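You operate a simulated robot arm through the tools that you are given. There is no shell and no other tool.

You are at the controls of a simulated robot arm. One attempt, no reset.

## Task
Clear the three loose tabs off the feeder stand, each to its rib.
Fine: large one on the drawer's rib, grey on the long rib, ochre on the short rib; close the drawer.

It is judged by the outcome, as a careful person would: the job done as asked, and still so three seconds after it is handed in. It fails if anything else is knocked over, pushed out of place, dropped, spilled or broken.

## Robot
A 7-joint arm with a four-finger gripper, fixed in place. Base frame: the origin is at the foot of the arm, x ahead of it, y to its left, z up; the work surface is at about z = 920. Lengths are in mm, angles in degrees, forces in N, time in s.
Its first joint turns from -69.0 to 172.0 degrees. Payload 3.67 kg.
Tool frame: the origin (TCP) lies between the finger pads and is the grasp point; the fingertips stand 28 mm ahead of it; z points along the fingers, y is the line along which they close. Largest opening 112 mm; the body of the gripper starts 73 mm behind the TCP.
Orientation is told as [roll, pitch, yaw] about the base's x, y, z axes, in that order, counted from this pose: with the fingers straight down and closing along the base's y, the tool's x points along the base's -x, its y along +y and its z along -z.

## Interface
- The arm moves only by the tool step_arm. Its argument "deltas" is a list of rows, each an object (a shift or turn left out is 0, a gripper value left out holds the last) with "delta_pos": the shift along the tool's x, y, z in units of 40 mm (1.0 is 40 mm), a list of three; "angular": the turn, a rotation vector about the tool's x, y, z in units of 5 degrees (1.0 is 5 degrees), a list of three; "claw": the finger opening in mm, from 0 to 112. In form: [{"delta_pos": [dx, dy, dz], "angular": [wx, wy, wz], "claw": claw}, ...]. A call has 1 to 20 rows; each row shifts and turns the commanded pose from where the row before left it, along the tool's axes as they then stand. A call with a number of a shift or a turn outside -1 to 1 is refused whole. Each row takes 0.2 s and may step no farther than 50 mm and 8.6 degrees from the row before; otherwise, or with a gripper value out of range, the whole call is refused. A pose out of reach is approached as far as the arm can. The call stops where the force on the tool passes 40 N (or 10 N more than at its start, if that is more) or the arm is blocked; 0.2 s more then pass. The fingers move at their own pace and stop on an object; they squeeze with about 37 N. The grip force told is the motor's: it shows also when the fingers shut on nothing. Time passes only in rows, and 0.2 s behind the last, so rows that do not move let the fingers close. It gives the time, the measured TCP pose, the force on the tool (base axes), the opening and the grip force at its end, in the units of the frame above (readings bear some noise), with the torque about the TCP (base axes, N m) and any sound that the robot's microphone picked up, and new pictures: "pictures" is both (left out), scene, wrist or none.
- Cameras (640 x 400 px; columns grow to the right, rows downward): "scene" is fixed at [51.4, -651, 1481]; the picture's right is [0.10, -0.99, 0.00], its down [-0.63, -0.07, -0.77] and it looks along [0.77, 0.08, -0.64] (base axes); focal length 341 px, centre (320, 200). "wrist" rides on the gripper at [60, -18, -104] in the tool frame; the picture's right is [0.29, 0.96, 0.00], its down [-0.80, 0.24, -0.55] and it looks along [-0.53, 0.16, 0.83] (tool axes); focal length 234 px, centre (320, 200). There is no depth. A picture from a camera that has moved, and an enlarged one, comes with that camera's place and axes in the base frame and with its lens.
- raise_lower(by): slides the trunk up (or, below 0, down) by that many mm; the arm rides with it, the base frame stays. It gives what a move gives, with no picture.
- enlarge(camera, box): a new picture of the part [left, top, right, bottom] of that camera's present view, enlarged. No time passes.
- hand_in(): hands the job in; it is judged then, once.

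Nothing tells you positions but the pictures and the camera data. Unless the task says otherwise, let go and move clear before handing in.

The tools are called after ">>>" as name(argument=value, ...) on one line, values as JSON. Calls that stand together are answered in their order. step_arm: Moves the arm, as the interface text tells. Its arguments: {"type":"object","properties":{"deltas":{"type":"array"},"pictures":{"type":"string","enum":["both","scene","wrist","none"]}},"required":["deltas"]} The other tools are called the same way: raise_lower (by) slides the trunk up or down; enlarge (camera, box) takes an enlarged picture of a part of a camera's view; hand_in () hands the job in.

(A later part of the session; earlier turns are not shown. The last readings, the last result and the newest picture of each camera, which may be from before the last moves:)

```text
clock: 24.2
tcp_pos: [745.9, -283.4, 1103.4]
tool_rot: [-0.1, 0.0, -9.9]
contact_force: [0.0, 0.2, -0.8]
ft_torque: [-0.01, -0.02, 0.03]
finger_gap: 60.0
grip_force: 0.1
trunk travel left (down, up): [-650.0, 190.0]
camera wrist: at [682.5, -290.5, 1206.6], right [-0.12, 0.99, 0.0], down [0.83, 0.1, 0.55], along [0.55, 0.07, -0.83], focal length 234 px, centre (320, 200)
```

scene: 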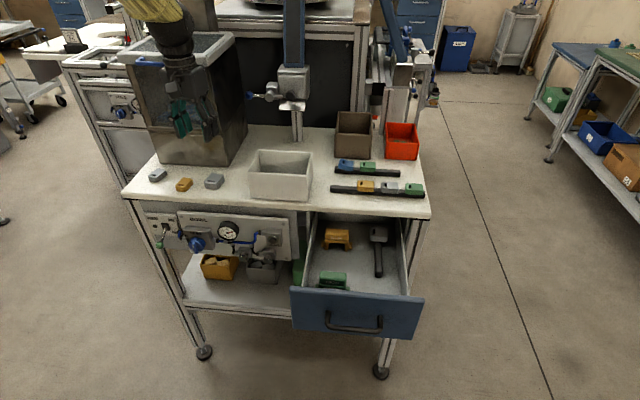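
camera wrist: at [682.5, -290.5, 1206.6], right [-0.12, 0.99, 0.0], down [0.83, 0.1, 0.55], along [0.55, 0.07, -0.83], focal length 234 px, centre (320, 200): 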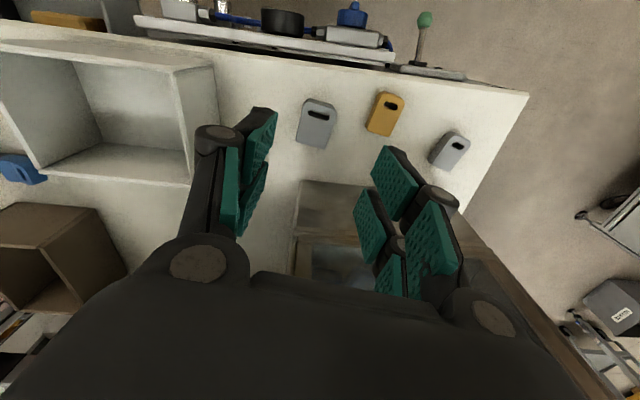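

Now the scene camera sees the open drawer. I'll zoom on the drawer interior and on the loose tabs.

>>> enlarge(camera="scene", box=[290, 210, 434, 340])

>>> enlarge(camera="scene", box=[350, 215, 414, 285])

>>> enlarge(camera="wrist", box=[280, 80, 480, 180])

>>> enlarge(camera="scene", box=[140, 155, 236, 205])

```text
3.08 times, centred on (362, 275) of scene
camera zoom: at [51.4, -651.0, 1481.0], right [0.1, -0.99, 0.0], down [-0.63, -0.07, -0.77], along [0.77, 0.08, -0.64], focal length 1049 px, centre (191, -31)
```

zoom: 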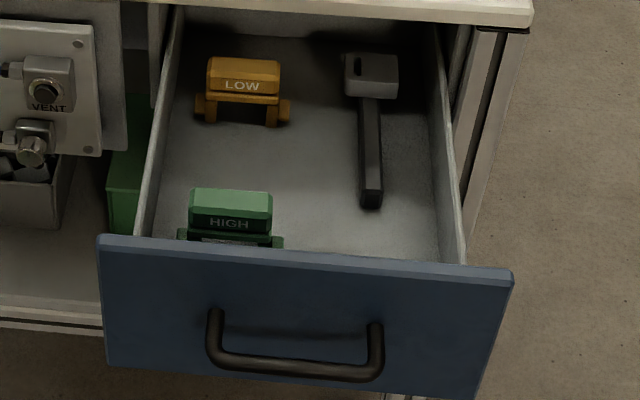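

```text
5.71 times, centred on (382, 250) of scene
camera zoom: at [51.4, -651.0, 1481.0], right [0.1, -0.99, 0.0], down [-0.63, -0.07, -0.77], along [0.77, 0.08, -0.64], focal length 1947 px, centre (-34, -86)
```

zoom: 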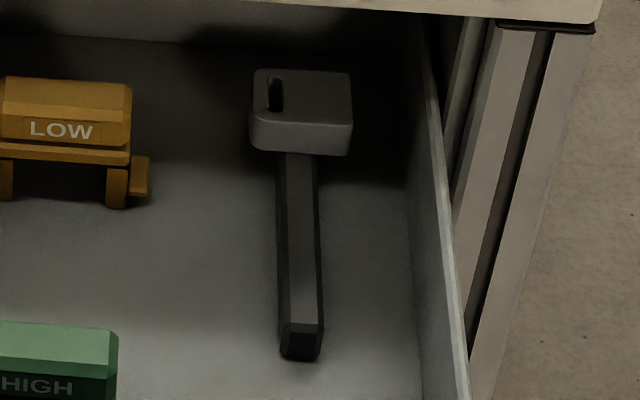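

```text
3.20 times, centred on (380, 130) of wrist
camera zoom: at [682.5, -290.5, 1206.6], right [-0.12, 0.99, 0.0], down [0.83, 0.1, 0.55], along [0.55, 0.07, -0.83], focal length 749 px, centre (128, 424)
```

zoom: 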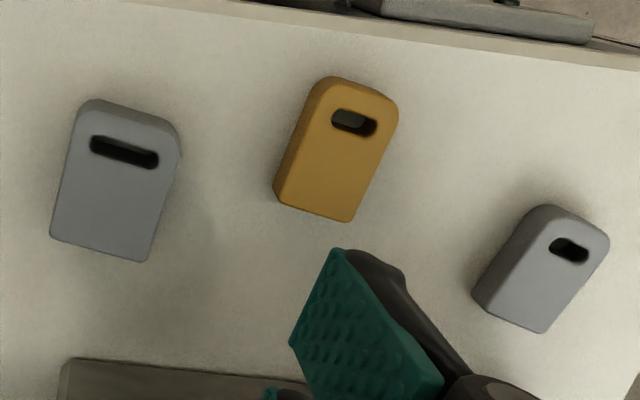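

```text
6.67 times, centred on (188, 180) of scene
camera zoom: at [51.4, -651.0, 1481.0], right [0.1, -0.99, 0.0], down [-0.63, -0.07, -0.77], along [0.77, 0.08, -0.64], focal length 2272 px, centre (1200, 333)
```

zoom: 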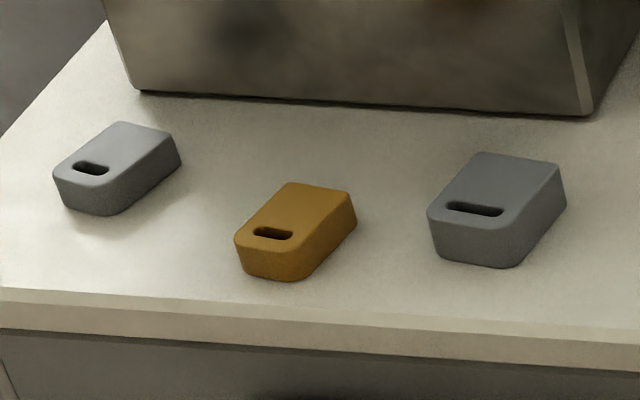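

The drawer's rib runs along x (about x 606–708 free, y≈−741) and its existing tab lies crosswise. I want to see more exactly how tabs sit on ribs, so I'll zoom tightly on several.

>>> enlarge(camera="scene", box=[395, 175, 435, 205])

>>> enlarge(camera="scene", box=[332, 155, 372, 180])

>>> enlarge(camera="scene", box=[365, 220, 397, 252])

>>> enlarge(camera="scene", box=[352, 175, 402, 205])

```text
13.33 times, centred on (415, 190) of scene
camera zoom: at [51.4, -651.0, 1481.0], right [0.1, -0.99, 0.0], down [-0.63, -0.07, -0.77], along [0.77, 0.08, -0.64], focal length 4544 px, centre (-947, 333)
```

zoom: 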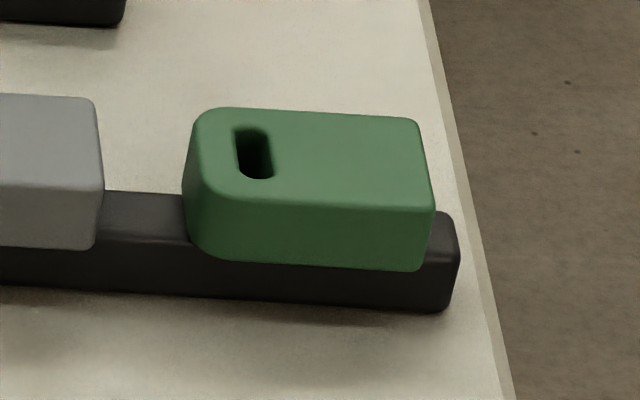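

```text
16.00 times, centred on (352, 168) of scene
camera zoom: at [51.4, -651.0, 1481.0], right [0.1, -0.99, 0.0], down [-0.63, -0.07, -0.77], along [0.77, 0.08, -0.64], focal length 5453 px, centre (-192, 720)
```

zoom: 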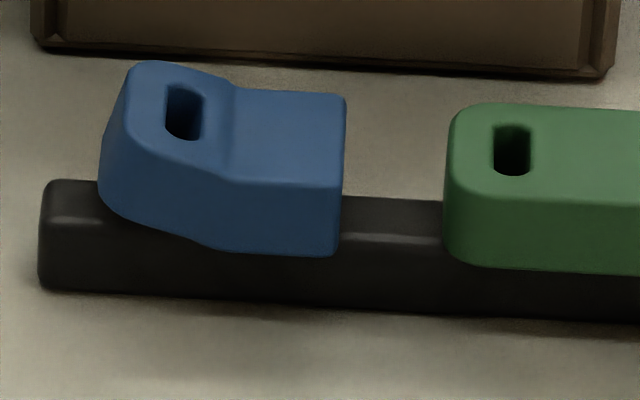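

```text
12.50 times, centred on (381, 236) of scene
camera zoom: at [51.4, -651.0, 1481.0], right [0.1, -0.99, 0.0], down [-0.63, -0.07, -0.77], along [0.77, 0.08, -0.64], focal length 4260 px, centre (-442, -250)
```

zoom: 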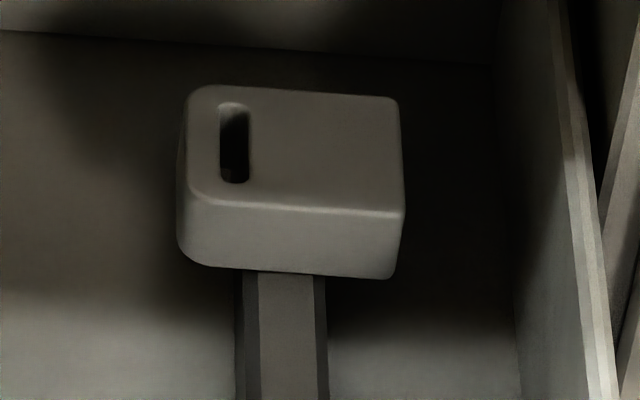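

```text
12.80 times, centred on (377, 190) of scene
camera zoom: at [51.4, -651.0, 1481.0], right [0.1, -0.99, 0.0], down [-0.63, -0.07, -0.77], along [0.77, 0.08, -0.64], focal length 4362 px, centre (-410, 328)
```

zoom: 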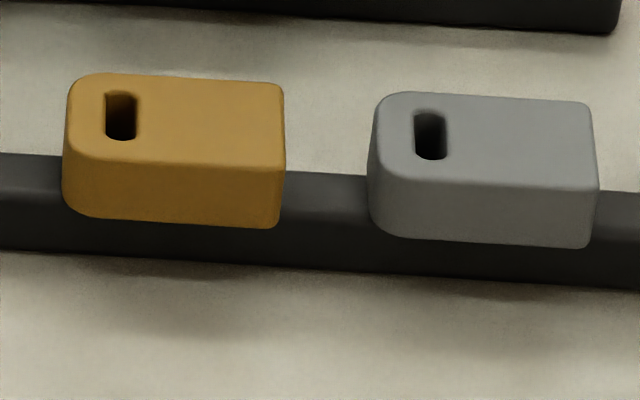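

Tabs simply rest flat on the ribs, hole end toward +y (crosswise on the drawer rib). I estimate the large tab at (762, −285) with axis ≈171°, so I'll centre above it and come down to an intermediate height for a refined look.

>>> step_arm(deltas=[{"delta_pos": [-0.4, 0.03, 0.4], "angular": [0, 0, -0.18]}, {"delta_pos": [0, 0, 0.9]}, {"delta_pos": [0, 0, 0.9]}, {}], pictures="both")

```text
clock: 25.2
tcp_pos: [759.1, -284.7, 1014.8]
tool_rot: [-0.1, -0.1, -9.0]
contact_force: [-0.7, 0.0, 0.9]
ft_torque: [-0.01, -0.01, 0.04]
finger_gap: 59.7
grip_force: 0.1
trunk travel left (down, up): [-650.0, 190.0]
camera wrist: at [697.1, -293.0, 1118.8], right [-0.13, 0.99, 0.0], down [0.82, 0.11, 0.56], along [0.55, 0.07, -0.83], focal length 234 px, centre (320, 200)
```

scene: 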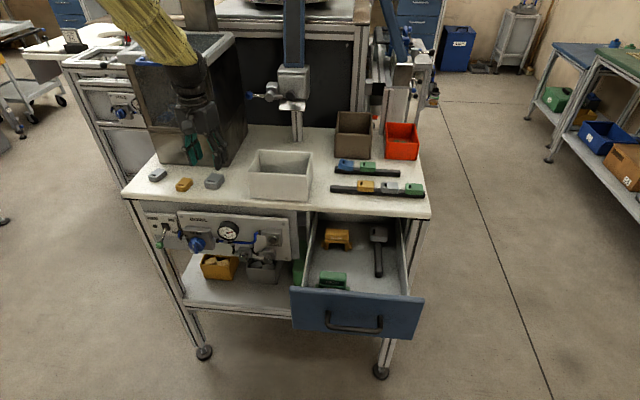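
wrist: 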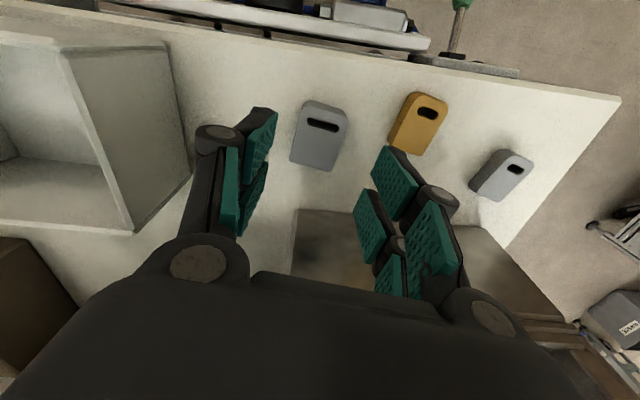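

The large tab is in view ahead of the open fingers. I'll zoom to refine its position and angle.

>>> enlarge(camera="wrist", box=[240, 80, 432, 200])

>>> enlarge(camera="scene", box=[160, 125, 256, 205])

```text
3.33 times, centred on (336, 140) of wrist
camera zoom: at [697.1, -293.0, 1118.8], right [-0.13, 0.99, 0.0], down [0.82, 0.11, 0.56], along [0.55, 0.07, -0.83], focal length 781 px, centre (267, 400)
```

zoom: 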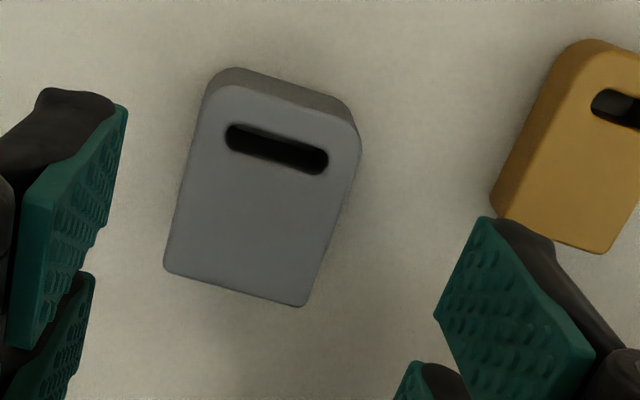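

```text
5.00 times, centred on (208, 165) of scene
camera zoom: at [51.4, -651.0, 1481.0], right [0.1, -0.99, 0.0], down [-0.63, -0.07, -0.77], along [0.77, 0.08, -0.64], focal length 1704 px, centre (880, 375)
```

zoom: 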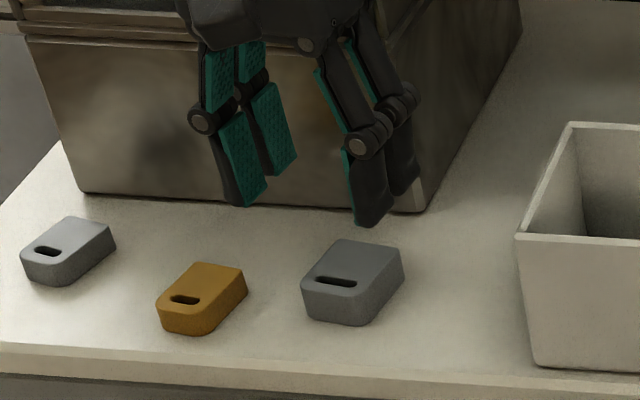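

The large tab centre is (760, −286), axis 172°, width 37 mm. I'll make the small correction and descend to grasp height.

>>> step_arm(deltas=[{"delta_pos": [-0.03, -0.04, 0.5], "angular": [0, 0, -0.2]}, {"delta_pos": [0, 0, 0.6]}, {"delta_pos": [0, 0, 0.3]}, {"delta_pos": [0, 0, 0.15]}, {}], pictures="both")

```text
clock: 26.4
tcp_pos: [761.1, -286.4, 951.5]
tool_rot: [0.0, 0.0, -8.1]
contact_force: [0.2, -0.3, 0.3]
ft_torque: [0.03, -0.01, -0.02]
finger_gap: 59.9
grip_force: 0.1
trunk travel left (down, up): [-650.0, 190.0]
camera wrist: at [699.4, -295.0, 1055.9], right [-0.15, 0.99, 0.0], down [0.82, 0.13, 0.55], along [0.55, 0.08, -0.83], focal length 234 px, centre (320, 200)
```

scene: 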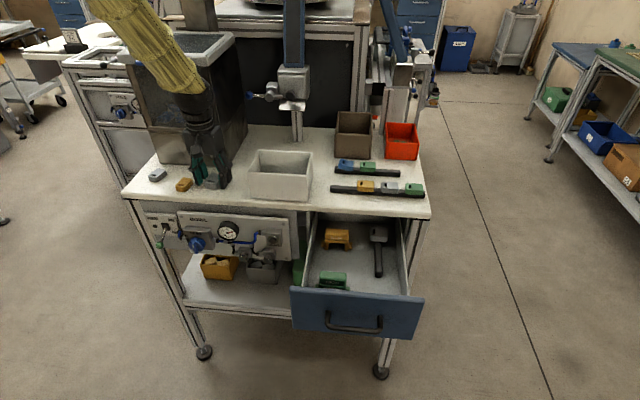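
wrist: 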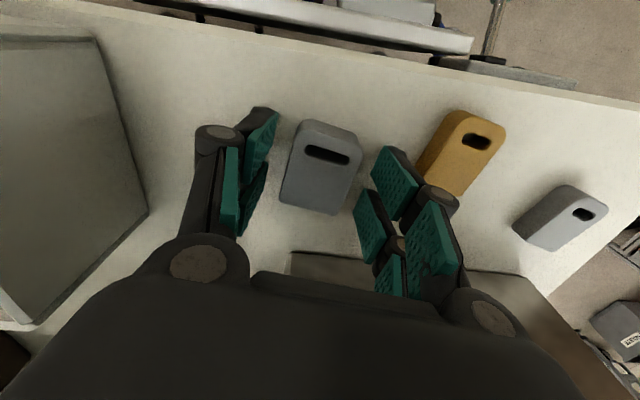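

>>> enlarge(camera="wrist", box=[210, 90, 450, 240])

>>> enlarge(camera="scene", box=[165, 140, 245, 200])

```text
2.67 times, centred on (330, 165) of wrist
camera zoom: at [699.4, -295.0, 1055.9], right [-0.15, 0.99, 0.0], down [0.82, 0.13, 0.55], along [0.55, 0.08, -0.83], focal length 624 px, centre (293, 293)
```

zoom: 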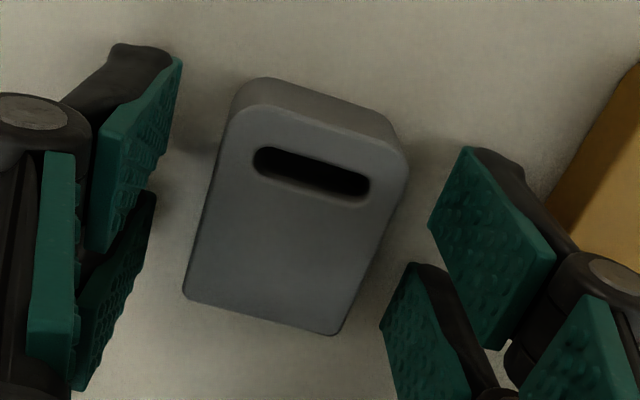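

```text
6.67 times, centred on (205, 170) of scene
camera zoom: at [51.4, -651.0, 1481.0], right [0.1, -0.99, 0.0], down [-0.63, -0.07, -0.77], along [0.77, 0.08, -0.64], focal length 2272 px, centre (1087, 400)
```

zoom: 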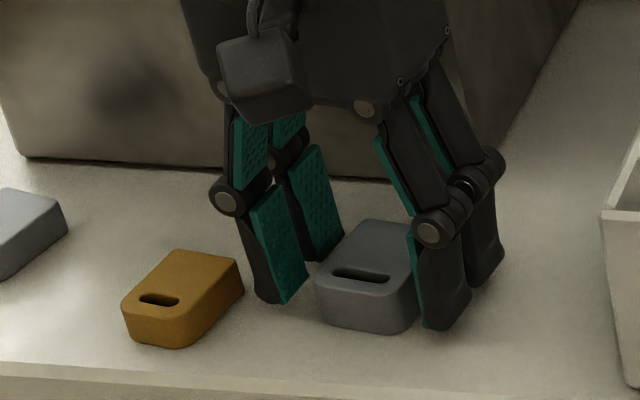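

The tab sits between the fingers at the right depth. I'll close, then lift a little.

>>> step_arm(deltas=[{"claw": 30}, {"claw": 30}, {"claw": 30}, {"delta_pos": [0, 0, -0.3]}, {"delta_pos": [0, 0, -0.7]}, {}], pictures="both")

```text
clock: 27.8
tcp_pos: [763.1, -288.1, 992.5]
tool_rot: [0.0, 0.1, -8.1]
contact_force: [0.8, -0.1, -0.3]
ft_torque: [0.01, 0.02, -0.03]
finger_gap: 36.7
grip_force: 37.2
trunk travel left (down, up): [-650.0, 190.0]
camera wrist: at [699.9, -296.6, 1096.4], right [-0.15, 0.99, 0.0], down [0.82, 0.13, 0.55], along [0.55, 0.08, -0.83], focal length 234 px, centre (320, 200)
```

scene: 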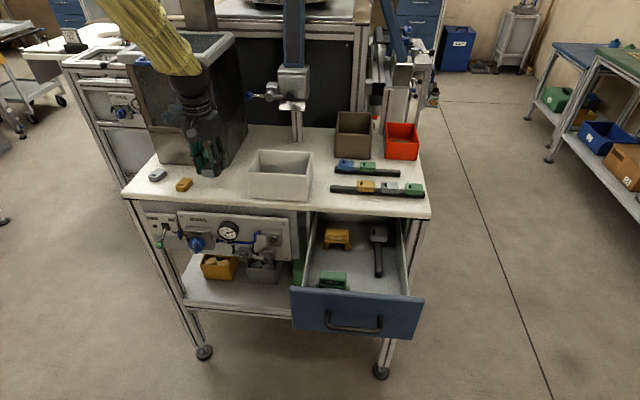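
wrist: 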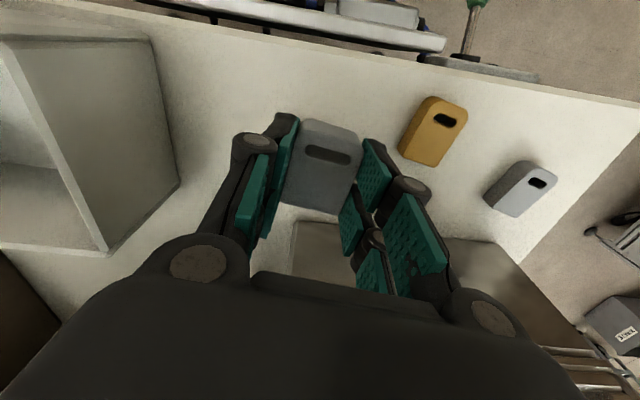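

The large tab is gripped (36.7 mm). I'll lift and carry it over the white bin to above the drawer.

>>> step_arm(deltas=[{"delta_pos": [0, 0, -0.9]}, {"delta_pos": [0, 0, -0.9]}, {"delta_pos": [0, 0, -0.7]}, {"delta_pos": [0.131, -0.972, 0]}, {"delta_pos": [0.131, -0.972, 0]}, {"delta_pos": [0.131, -0.972, 0]}, {"delta_pos": [0.131, -0.972, 0]}, {"delta_pos": [0.131, -0.972, 0]}, {"delta_pos": [0.131, -0.972, 0]}, {"delta_pos": [0.131, -0.972, 0]}, {"delta_pos": [0.131, -0.972, 0]}, {"delta_pos": [0.131, -0.972, 0]}, {"delta_pos": [0.131, -0.972, 0]}, {"delta_pos": [0.131, -0.972, 0]}, {"delta_pos": [0.131, -0.972, 0]}], pictures="both")

>>> step_arm(deltas=[{"angular": [0, 0, 1]}, {"angular": [0, 0, 1]}, {"angular": [0, 0, 1]}, {"angular": [0, 0, 1]}, {"angular": [0, 0, 1]}, {"angular": [0, 0, 1]}, {"angular": [0, 0, 1]}, {"angular": [0, 0, 1]}, {"angular": [0, 0, 1]}, {"angular": [0, 0, 1]}, {"angular": [0, 0, 1]}, {"angular": [0, 0, 1]}, {"angular": [0, 0, 1]}, {"angular": [0, 0, 1]}, {"angular": [0, 0, 1]}, {"angular": [0, 0, 1]}, {"angular": [0, 0, 0.38]}, {}], pictures="both")

```text
clock: 31.0
tcp_pos: [636.0, -741.1, 1089.9]
tool_rot: [0.2, -0.1, -8.0]
contact_force: [-0.1, -0.6, 0.4]
ft_torque: [0.03, 0.04, 0.01]
finger_gap: 36.7
grip_force: 37.2
trunk travel left (down, up): [-650.0, 190.0]
camera wrist: at [573.4, -750.5, 1192.5], right [-0.15, 0.99, 0.0], down [0.82, 0.12, 0.55], along [0.55, 0.09, -0.83], focal length 234 px, centre (320, 200)
```

scene: 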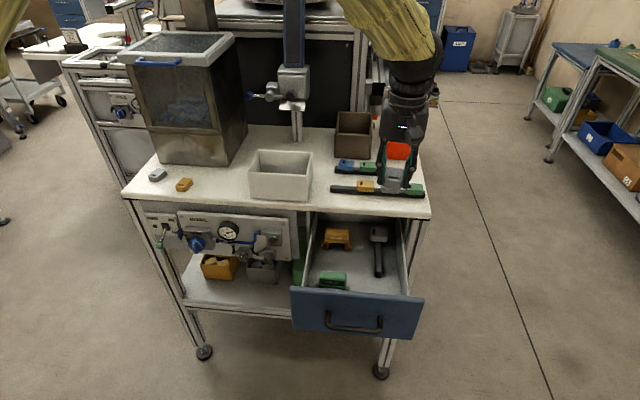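
wrist: 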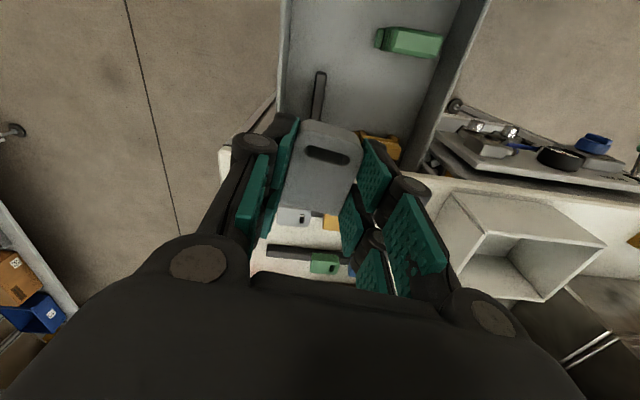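

```text
clock: 34.8
tcp_pos: [634.2, -739.8, 1092.1]
tool_rot: [0.0, 0.1, -90.0]
contact_force: [-0.7, -0.1, 1.1]
ft_torque: [0.0, 0.02, -0.01]
finger_gap: 36.7
grip_force: 36.7
trunk travel left (down, up): [-650.0, 190.0]
camera wrist: at [616.1, -679.2, 1195.8], right [0.96, 0.29, 0.0], down [0.24, -0.8, 0.55], along [0.16, -0.53, -0.83], focal length 234 px, centre (320, 200)
```

scene: 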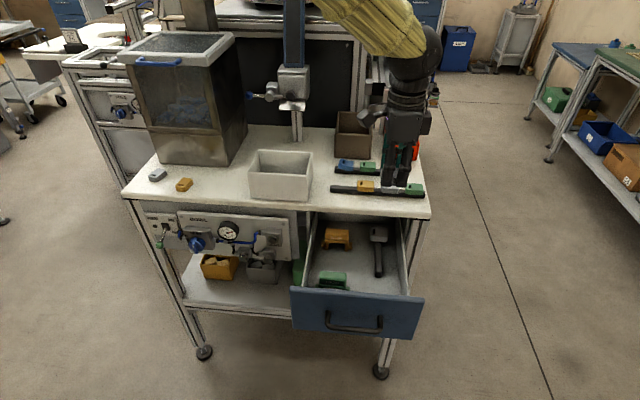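
wrist: 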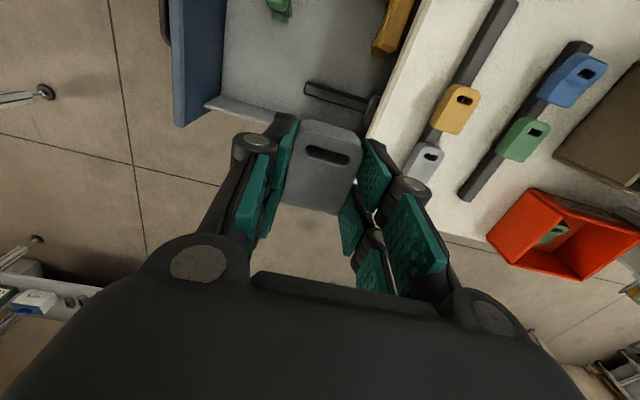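

The tab is held with its hole end toward +y, above the drawer. I'll zoom on the rib in both views to triangulate it well.

>>> enlarge(camera="wrist", box=[280, 60, 408, 140])

>>> enlarge(camera="wrist", box=[230, 100, 422, 220])

>>> enlarge(camera="scene", box=[364, 240, 396, 290])

>>> enlarge(camera="scene", box=[352, 140, 432, 200])

```text
5.00 times, centred on (344, 100) of wrist
camera zoom: at [616.1, -679.2, 1195.8], right [0.96, 0.29, 0.0], down [0.24, -0.8, 0.55], along [0.16, -0.53, -0.83], focal length 1171 px, centre (200, 700)
```

zoom: 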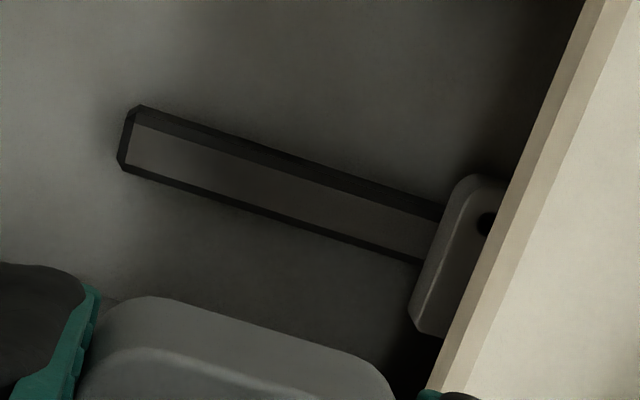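

```text
3.33 times, centred on (326, 160) of wrist
camera zoom: at [616.1, -679.2, 1195.8], right [0.96, 0.29, 0.0], down [0.24, -0.8, 0.55], along [0.16, -0.53, -0.83], focal length 781 px, centre (300, 333)
```

zoom: 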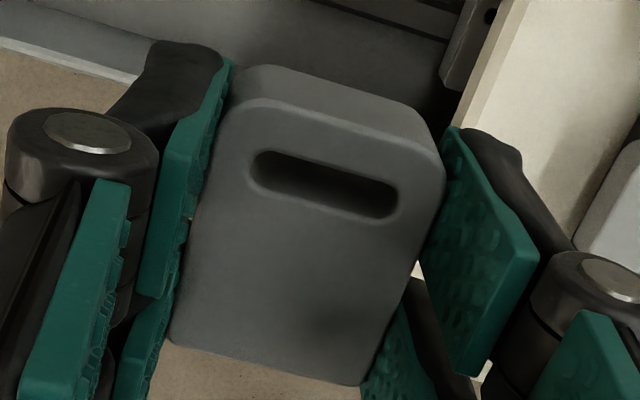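

```text
8.00 times, centred on (380, 265) of scene
camera zoom: at [51.4, -651.0, 1481.0], right [0.1, -0.99, 0.0], down [-0.63, -0.07, -0.77], along [0.77, 0.08, -0.64], focal length 2726 px, centre (-160, -320)
```

zoom: 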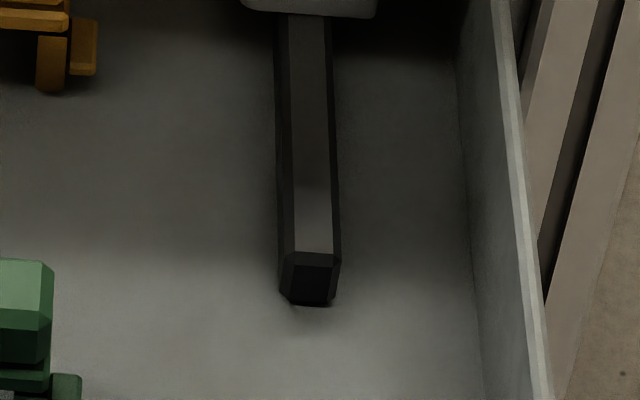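

```text
6.67 times, centred on (392, 170) of scene
camera zoom: at [51.4, -651.0, 1481.0], right [0.1, -0.99, 0.0], down [-0.63, -0.07, -0.77], along [0.77, 0.08, -0.64], focal length 2272 px, centre (-160, 400)
```

zoom: 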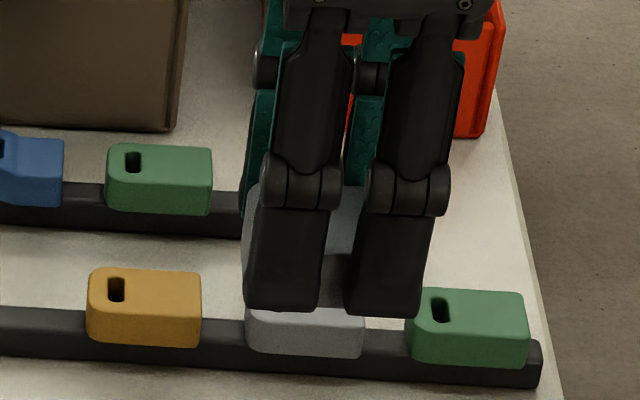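

The drawer rib's near end is about (612, −741.5) with its top at z≈791–796, and the tab in hand is centred near the TCP. I'll lower the tab to about 25 mm above the rib and check.

>>> step_arm(deltas=[{"delta_pos": [-0.05, 0.04, 0.9]}, {"delta_pos": [0, 0, 1.0]}, {"delta_pos": [0, 0, 1.0]}, {"delta_pos": [0, 0, 1.0]}, {"delta_pos": [0, 0, 1.0]}, {"delta_pos": [0, 0, 0.8]}, {"delta_pos": [0, 0, 0.3]}, {}], pictures="both")

```text
clock: 36.6
tcp_pos: [636.7, -742.1, 853.1]
tool_rot: [0.0, 0.0, -90.0]
contact_force: [-0.7, 0.2, -0.4]
ft_torque: [0.01, 0.02, -0.01]
finger_gap: 36.7
grip_force: 37.0
trunk travel left (down, up): [-650.0, 190.0]
camera wrist: at [618.5, -682.5, 956.4], right [0.96, 0.29, 0.0], down [0.24, -0.8, 0.55], along [0.16, -0.53, -0.83], focal length 234 px, centre (320, 200)
```

scene: 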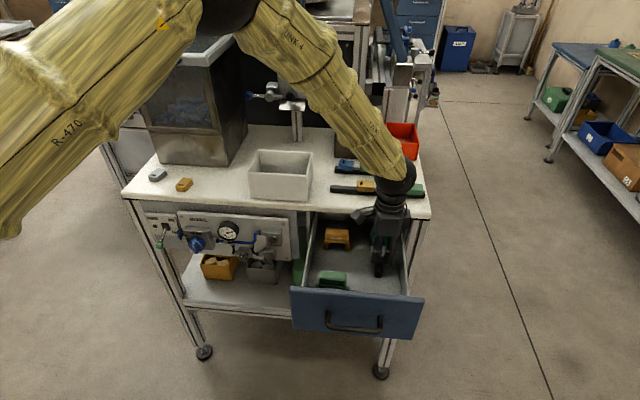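
wrist: 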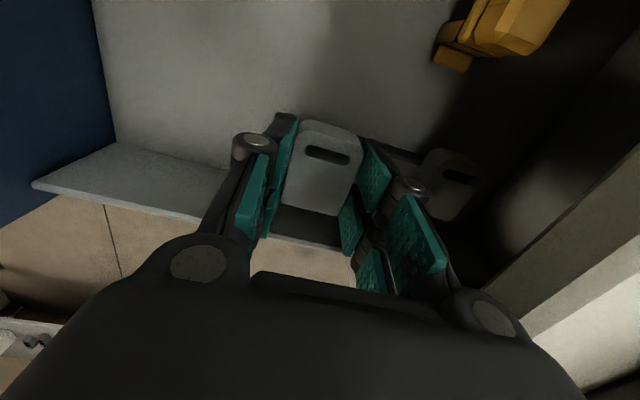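

The tab is about 25–30 mm above the rib. I'll zoom to check alignment with the rib.

>>> enlarge(camera="scene", box=[345, 200, 425, 290])

>>> enlarge(camera="wrist", box=[230, 90, 486, 250])

```text
4.44 times, centred on (385, 245) of scene
camera zoom: at [51.4, -651.0, 1481.0], right [0.1, -0.99, 0.0], down [-0.63, -0.07, -0.77], along [0.77, 0.08, -0.64], focal length 1515 px, centre (31, 0)
```

zoom: 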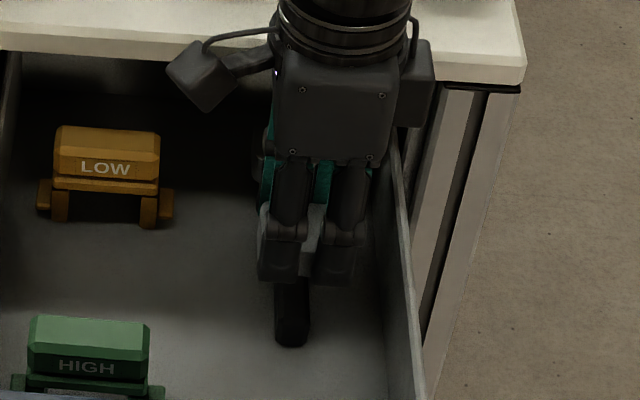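

```text
2.50 times, centred on (358, 170) of wrist
camera zoom: at [618.5, -682.5, 956.4], right [0.96, 0.29, 0.0], down [0.24, -0.8, 0.55], along [0.16, -0.53, -0.83], focal length 585 px, centre (225, 275)
```

zoom: 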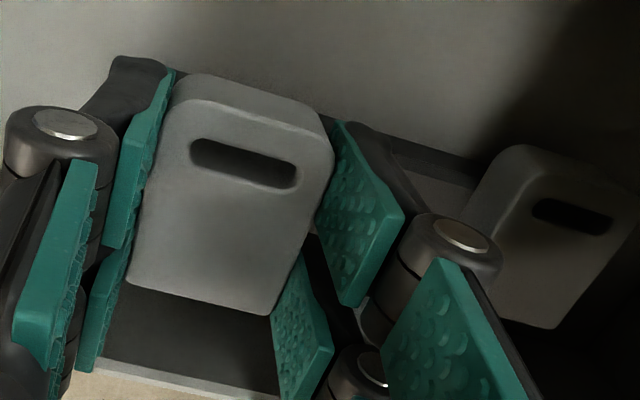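

The tab is lined up with the rib and with the tab already on it (y≈−740). I'll lower to just above the expected contact height.

>>> step_arm(deltas=[{"delta_pos": [0, 0, 0.3]}, {"delta_pos": [0, 0, 0.2]}, {}], pictures="both")

>>> enlarge(camera="scene", box=[360, 235, 408, 280])

>>> enlarge(camera="wrist", box=[260, 100, 500, 250])

```text
clock: 37.4
tcp_pos: [635.7, -742.6, 832.1]
tool_rot: [0.1, 0.1, -89.9]
contact_force: [-0.3, -0.5, 0.7]
ft_torque: [-0.06, -0.05, 0.0]
finger_gap: 36.5
grip_force: 37.3
trunk travel left (down, up): [-650.0, 190.0]
camera wrist: at [617.9, -681.9, 935.2], right [0.96, 0.29, 0.0], down [0.24, -0.8, 0.55], along [0.16, -0.53, -0.83], focal length 234 px, centre (320, 200)
```

scene: 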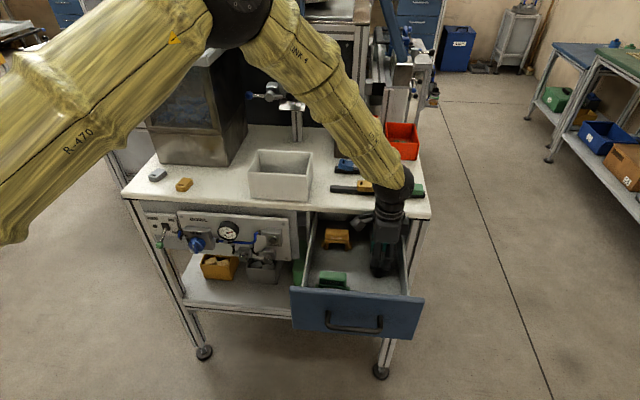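
wrist: 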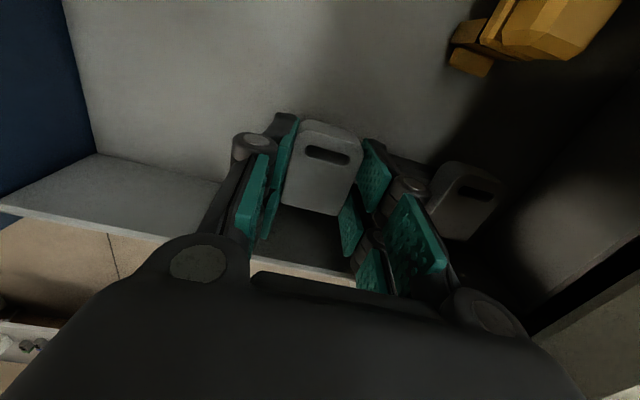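

```text
8.89 times, centred on (384, 258) of scene
camera zoom: at [51.4, -651.0, 1481.0], right [0.1, -0.99, 0.0], down [-0.63, -0.07, -0.77], along [0.77, 0.08, -0.64], focal length 3029 px, centre (-249, -311)
```

zoom: 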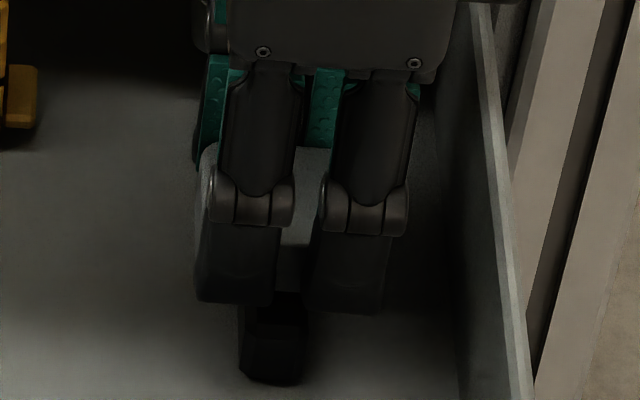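

```text
2.67 times, centred on (380, 175) of wrist
camera zoom: at [617.9, -681.9, 935.2], right [0.96, 0.29, 0.0], down [0.24, -0.8, 0.55], along [0.16, -0.53, -0.83], focal length 624 px, centre (160, 267)
```

zoom: 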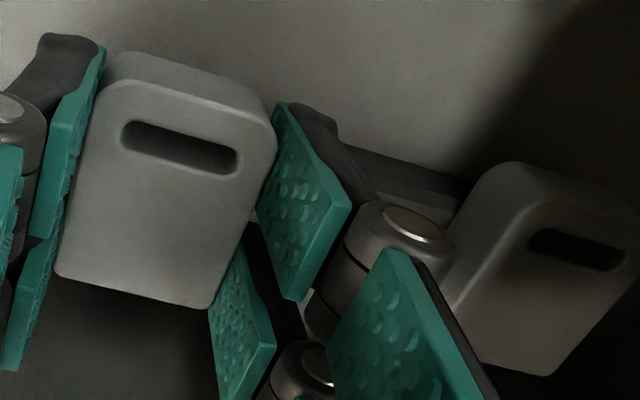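

>>> enlarge(camera="scene", box=[372, 248, 396, 275])

```text
14.81 times, centred on (384, 262) of scene
camera zoom: at [51.4, -651.0, 1481.0], right [0.1, -0.99, 0.0], down [-0.63, -0.07, -0.77], along [0.77, 0.08, -0.64], focal length 5049 px, centre (-628, -711)
```

zoom: 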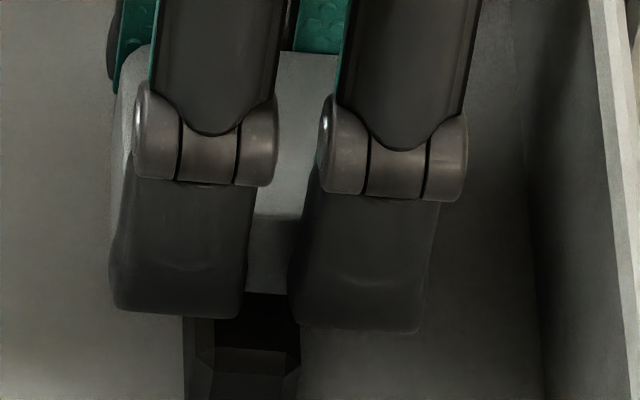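

The tab's lower edge looks about 8 mm above the rib top. I'll descend in small steps, watching the force.

>>> step_arm(deltas=[{"delta_pos": [0, 0, 0.1]}, {}], pictures="none")

>>> step_arm(deltas=[{"delta_pos": [0, 0, 0.05]}, {}], pictures="scene")

>>> enlarge(camera="scene", box=[372, 248, 396, 275])

```text
clock: 38.0
tcp_pos: [635.5, -742.6, 827.4]
tool_rot: [-0.1, 0.1, -90.0]
contact_force: [-0.8, 0.8, 0.2]
ft_torque: [-0.01, 0.01, -0.02]
finger_gap: 37.1
grip_force: 37.0
trunk travel left (down, up): [-650.0, 190.0]
```

```text
clock: 38.6
tcp_pos: [636.4, -743.4, 824.6]
tool_rot: [0.0, 0.1, -90.0]
contact_force: [0.2, -0.7, 0.2]
ft_torque: [0.0, 0.02, 0.01]
finger_gap: 36.5
grip_force: 37.1
trunk travel left (down, up): [-650.0, 190.0]
```

scene: 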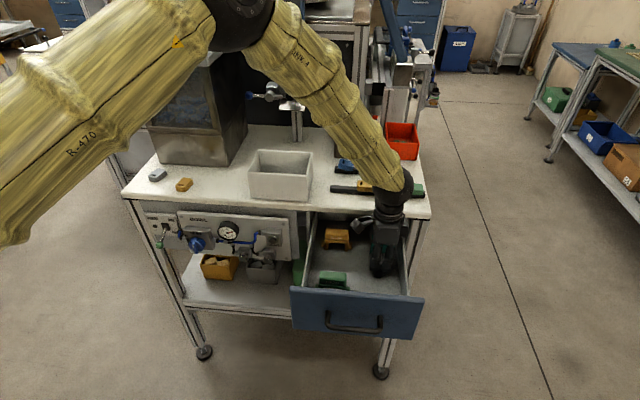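

```text
14.81 times, centred on (384, 262) of scene
camera zoom: at [51.4, -651.0, 1481.0], right [0.1, -0.99, 0.0], down [-0.63, -0.07, -0.77], along [0.77, 0.08, -0.64], focal length 5049 px, centre (-628, -711)
```

zoom: 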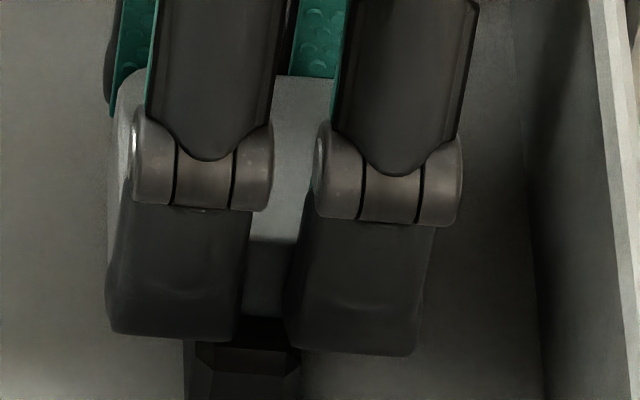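

About 2 mm remain. I'll step down 1 mm at a time.

>>> step_arm(deltas=[{"delta_pos": [0, 0, 0.025]}, {}], pictures="none")

>>> step_arm(deltas=[{"delta_pos": [0, 0, 0.02]}, {}], pictures="scene")

>>> enlarge(camera="scene", box=[372, 248, 396, 275])

```text
clock: 39.2
tcp_pos: [636.3, -741.1, 825.5]
tool_rot: [0.0, 0.1, -90.0]
contact_force: [0.1, 0.7, -0.5]
ft_torque: [0.01, 0.0, -0.03]
finger_gap: 36.4
grip_force: 37.2
trunk travel left (down, up): [-650.0, 190.0]
```

```text
clock: 39.8
tcp_pos: [637.3, -742.4, 824.6]
tool_rot: [0.1, 0.0, -90.0]
contact_force: [0.6, 0.1, -0.3]
ft_torque: [0.03, -0.02, 0.01]
finger_gap: 36.9
grip_force: 37.3
trunk travel left (down, up): [-650.0, 190.0]
```

scene: 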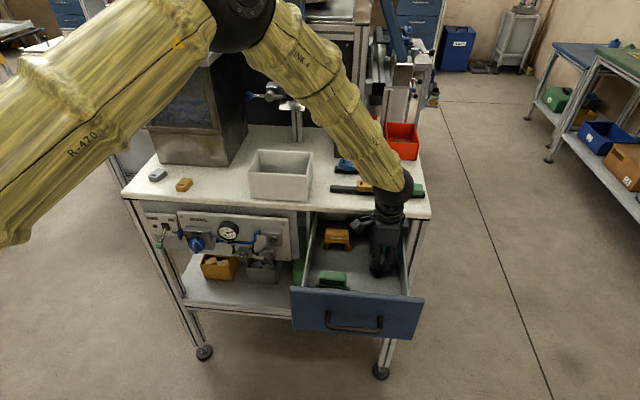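

```text
14.81 times, centred on (384, 262) of scene
camera zoom: at [51.4, -651.0, 1481.0], right [0.1, -0.99, 0.0], down [-0.63, -0.07, -0.77], along [0.77, 0.08, -0.64], focal length 5049 px, centre (-628, -711)
```

zoom: 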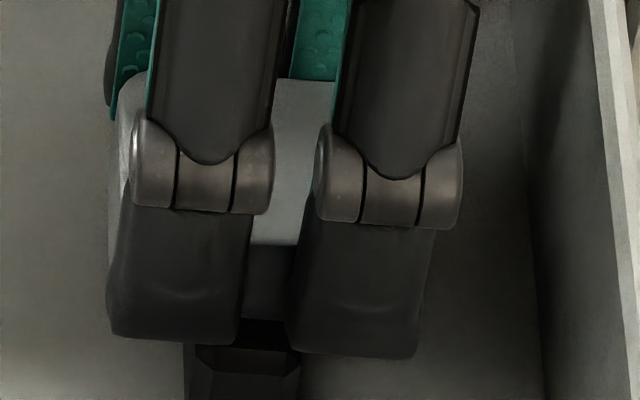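

No contact yet; continuing down in small steps.

>>> step_arm(deltas=[{"delta_pos": [0, 0, 0.025]}, {}], pictures="none")

>>> step_arm(deltas=[{"delta_pos": [0, 0, 0.02]}, {}], pictures="scene")

>>> enlarge(camera="scene", box=[372, 248, 396, 275])

```text
clock: 40.4
tcp_pos: [636.0, -742.6, 824.3]
tool_rot: [-0.1, 0.0, -90.0]
contact_force: [0.3, -0.2, 3.3]
ft_torque: [0.0, 0.02, 0.02]
finger_gap: 36.6
grip_force: 36.7
trunk travel left (down, up): [-650.0, 190.0]
```

```text
clock: 41.0
tcp_pos: [636.0, -742.8, 824.4]
tool_rot: [0.1, -0.1, -90.0]
contact_force: [1.3, -3.1, 9.9]
ft_torque: [-0.07, -0.03, 0.0]
finger_gap: 36.7
grip_force: 36.6
trunk travel left (down, up): [-650.0, 190.0]
```

scene: 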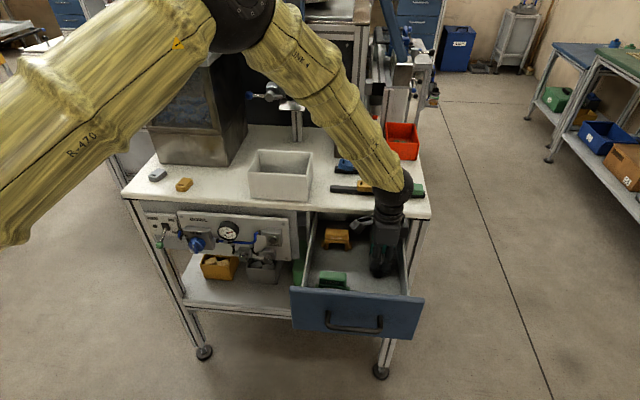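

```text
14.81 times, centred on (384, 262) of scene
camera zoom: at [51.4, -651.0, 1481.0], right [0.1, -0.99, 0.0], down [-0.63, -0.07, -0.77], along [0.77, 0.08, -0.64], focal length 5049 px, centre (-628, -711)
```

zoom: 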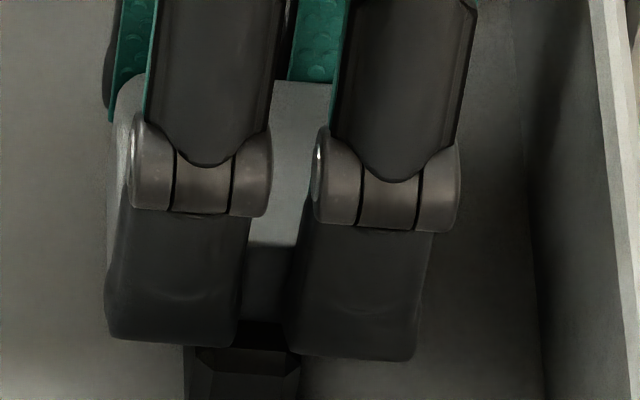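

Contact at about 10 N: the tab is on the rib. I'll ease off slightly, open the fingers, and look before lifting.

>>> step_arm(deltas=[{"delta_pos": [0, 0, -0.018]}, {"claw": 48}, {}, {}], pictures="both")

>>> enlarge(camera="wrist", box=[230, 90, 486, 250])

```text
clock: 42.0
tcp_pos: [635.8, -742.0, 822.7]
tool_rot: [0.0, 0.1, -90.0]
contact_force: [1.1, 0.3, 0.8]
ft_torque: [0.0, -0.01, -0.01]
finger_gap: 48.1
grip_force: 0.0
trunk travel left (down, up): [-650.0, 190.0]
camera wrist: at [617.8, -682.1, 927.3], right [0.96, 0.29, 0.0], down [0.24, -0.8, 0.55], along [0.16, -0.53, -0.83], focal length 234 px, centre (320, 200)
```

scene: 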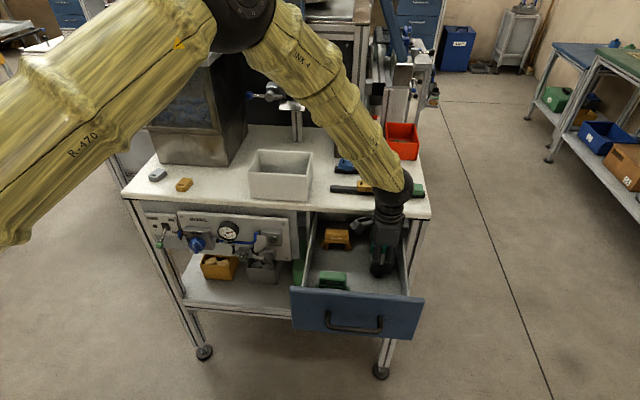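
wrist: 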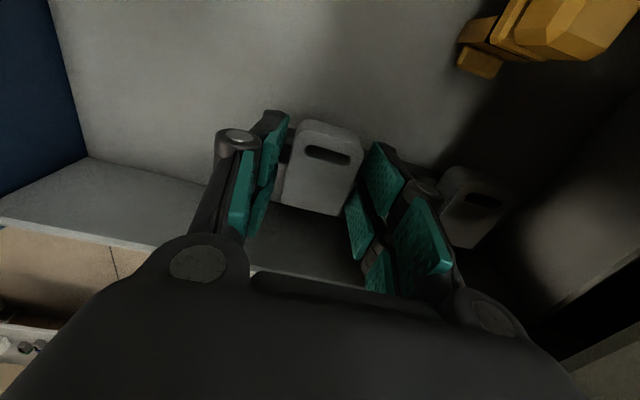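

```text
2.50 times, centred on (358, 170) of wrist
camera zoom: at [617.8, -682.1, 927.3], right [0.96, 0.29, 0.0], down [0.24, -0.8, 0.55], along [0.16, -0.53, -0.83], focal length 585 px, centre (225, 275)
```

zoom: 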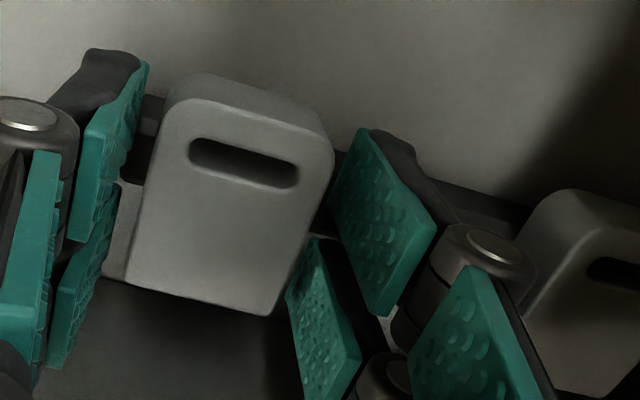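

The tab is resting level on the rib and released. I'll lift straight up and clear.

>>> step_arm(deltas=[{"delta_pos": [0, 0, -0.3]}, {"delta_pos": [0, 0, -0.6]}, {"delta_pos": [0, 0, -0.9]}, {"delta_pos": [0, 0, -0.9]}, {"delta_pos": [0, 0, -0.9]}, {"delta_pos": [0, 0, -0.9]}, {"delta_pos": [0, 0, -0.9]}, {}], pictures="both")

>>> enlarge(camera="scene", box=[340, 215, 420, 285])

>>> enlarge(camera="wrist", box=[270, 50, 430, 150])

```text
clock: 43.8
tcp_pos: [636.4, -743.4, 1037.9]
tool_rot: [-0.1, 0.1, -89.9]
contact_force: [-0.2, -0.2, -0.4]
ft_torque: [0.0, 0.01, -0.02]
finger_gap: 47.7
grip_force: 0.1
trunk travel left (down, up): [-650.0, 190.0]
camera wrist: at [618.4, -682.6, 1141.7], right [0.96, 0.29, 0.0], down [0.24, -0.8, 0.55], along [0.16, -0.53, -0.83], focal length 234 px, centre (320, 200)
```

scene: 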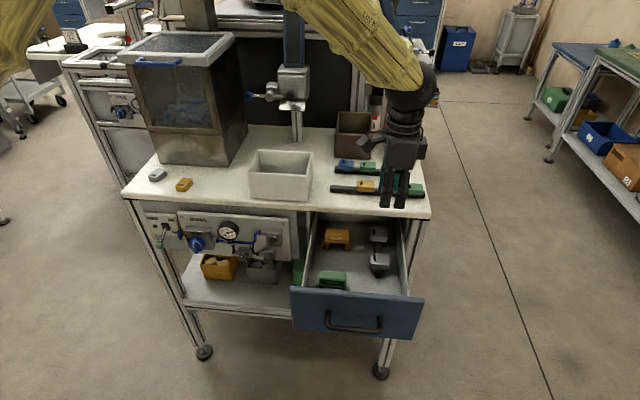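
wrist: 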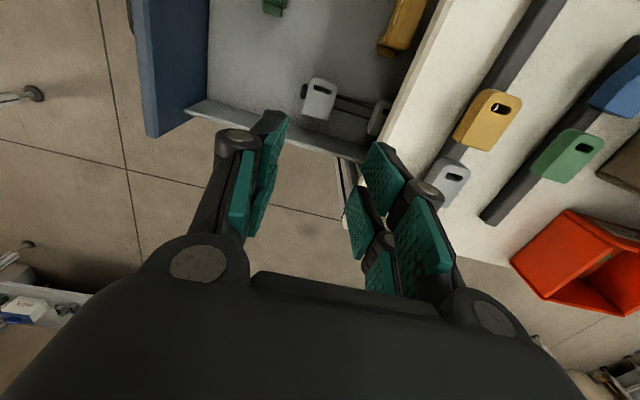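

```text
5.71 times, centred on (380, 250) of scene
camera zoom: at [51.4, -651.0, 1481.0], right [0.1, -0.99, 0.0], down [-0.63, -0.07, -0.77], along [0.77, 0.08, -0.64], focal length 1947 px, centre (-23, -86)
```

zoom: 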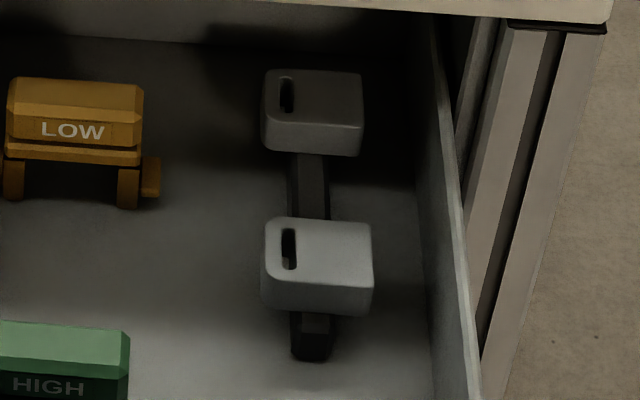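

```text
4.00 times, centred on (350, 100) of wrist
camera zoom: at [618.4, -682.6, 1141.7], right [0.96, 0.29, 0.0], down [0.24, -0.8, 0.55], along [0.16, -0.53, -0.83], focal length 937 px, centre (200, 600)
```

zoom: 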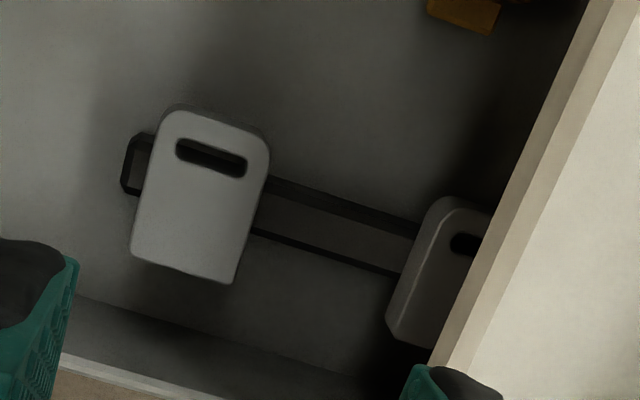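

The large tab now sits level on the drawer's rib beside the other one. Next I'll close the drawer: move back to the handle with the same 10° tilt and stop just above the bar.

>>> step_arm(deltas=[{"delta_pos": [0.211, -0.862, 0.0], "claw": 24}, {"delta_pos": [0.211, -0.862, 0.0]}, {"delta_pos": [0.211, -0.862, 0.0]}, {"delta_pos": [0.211, -0.862, 0.125]}, {"delta_pos": [0.211, -0.862, 0.25]}, {"delta_pos": [0.211, -0.862, 0.25]}, {"delta_pos": [0.211, -0.862, 0.25]}, {"angular": [-1, 0, 0]}, {"angular": [-1, 0, 0]}, {"delta_pos": [0, 0, 0.9]}, {"delta_pos": [0, 0, 0.9]}, {"delta_pos": [0, 0, 0.9]}, {}], pictures="both")

>>> enlarge(camera="wrist", box=[230, 40, 470, 190])

```text
clock: 46.6
tcp_pos: [413.0, -684.8, 899.2]
tool_rot: [10.1, 0.0, -90.0]
contact_force: [0.4, -0.1, 0.1]
ft_torque: [0.0, 0.03, -0.02]
finger_gap: 24.2
grip_force: 0.1
trunk travel left (down, up): [-650.0, 190.0]
camera wrist: at [376.9, -624.5, 997.5], right [0.94, 0.29, 0.17], down [0.14, -0.8, 0.59], along [0.3, -0.53, -0.79], focal length 234 px, centre (320, 200)
```

scene: 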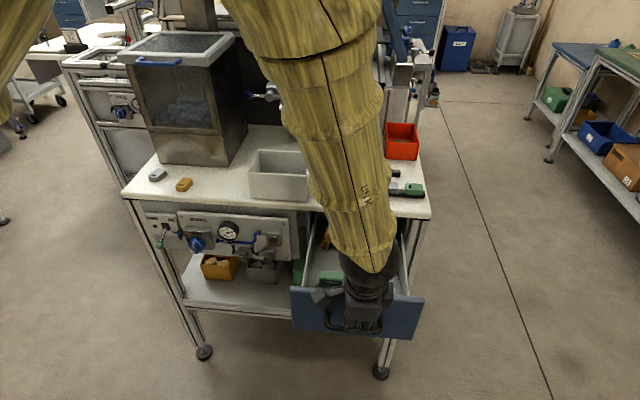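
wrist: 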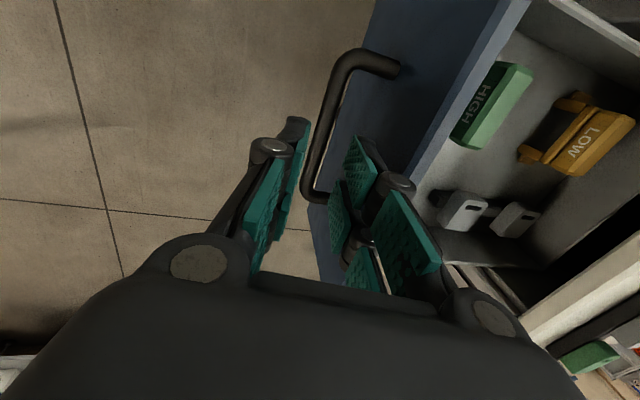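

```text
2.67 times, centred on (350, 115) of wrist
camera zoom: at [376.9, -624.5, 997.5], right [0.94, 0.29, 0.17], down [0.14, -0.8, 0.59], along [0.3, -0.53, -0.79], focal length 624 px, centre (240, 427)
```

zoom: 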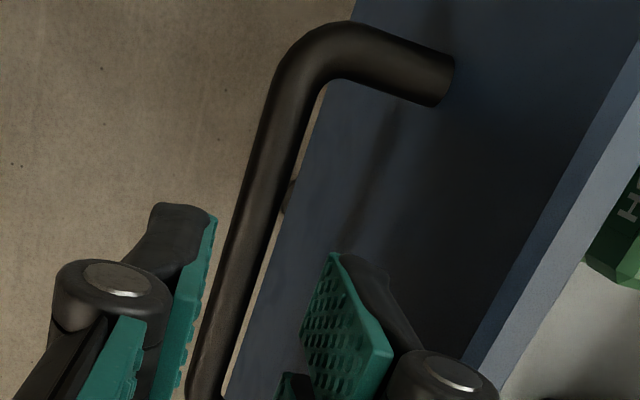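

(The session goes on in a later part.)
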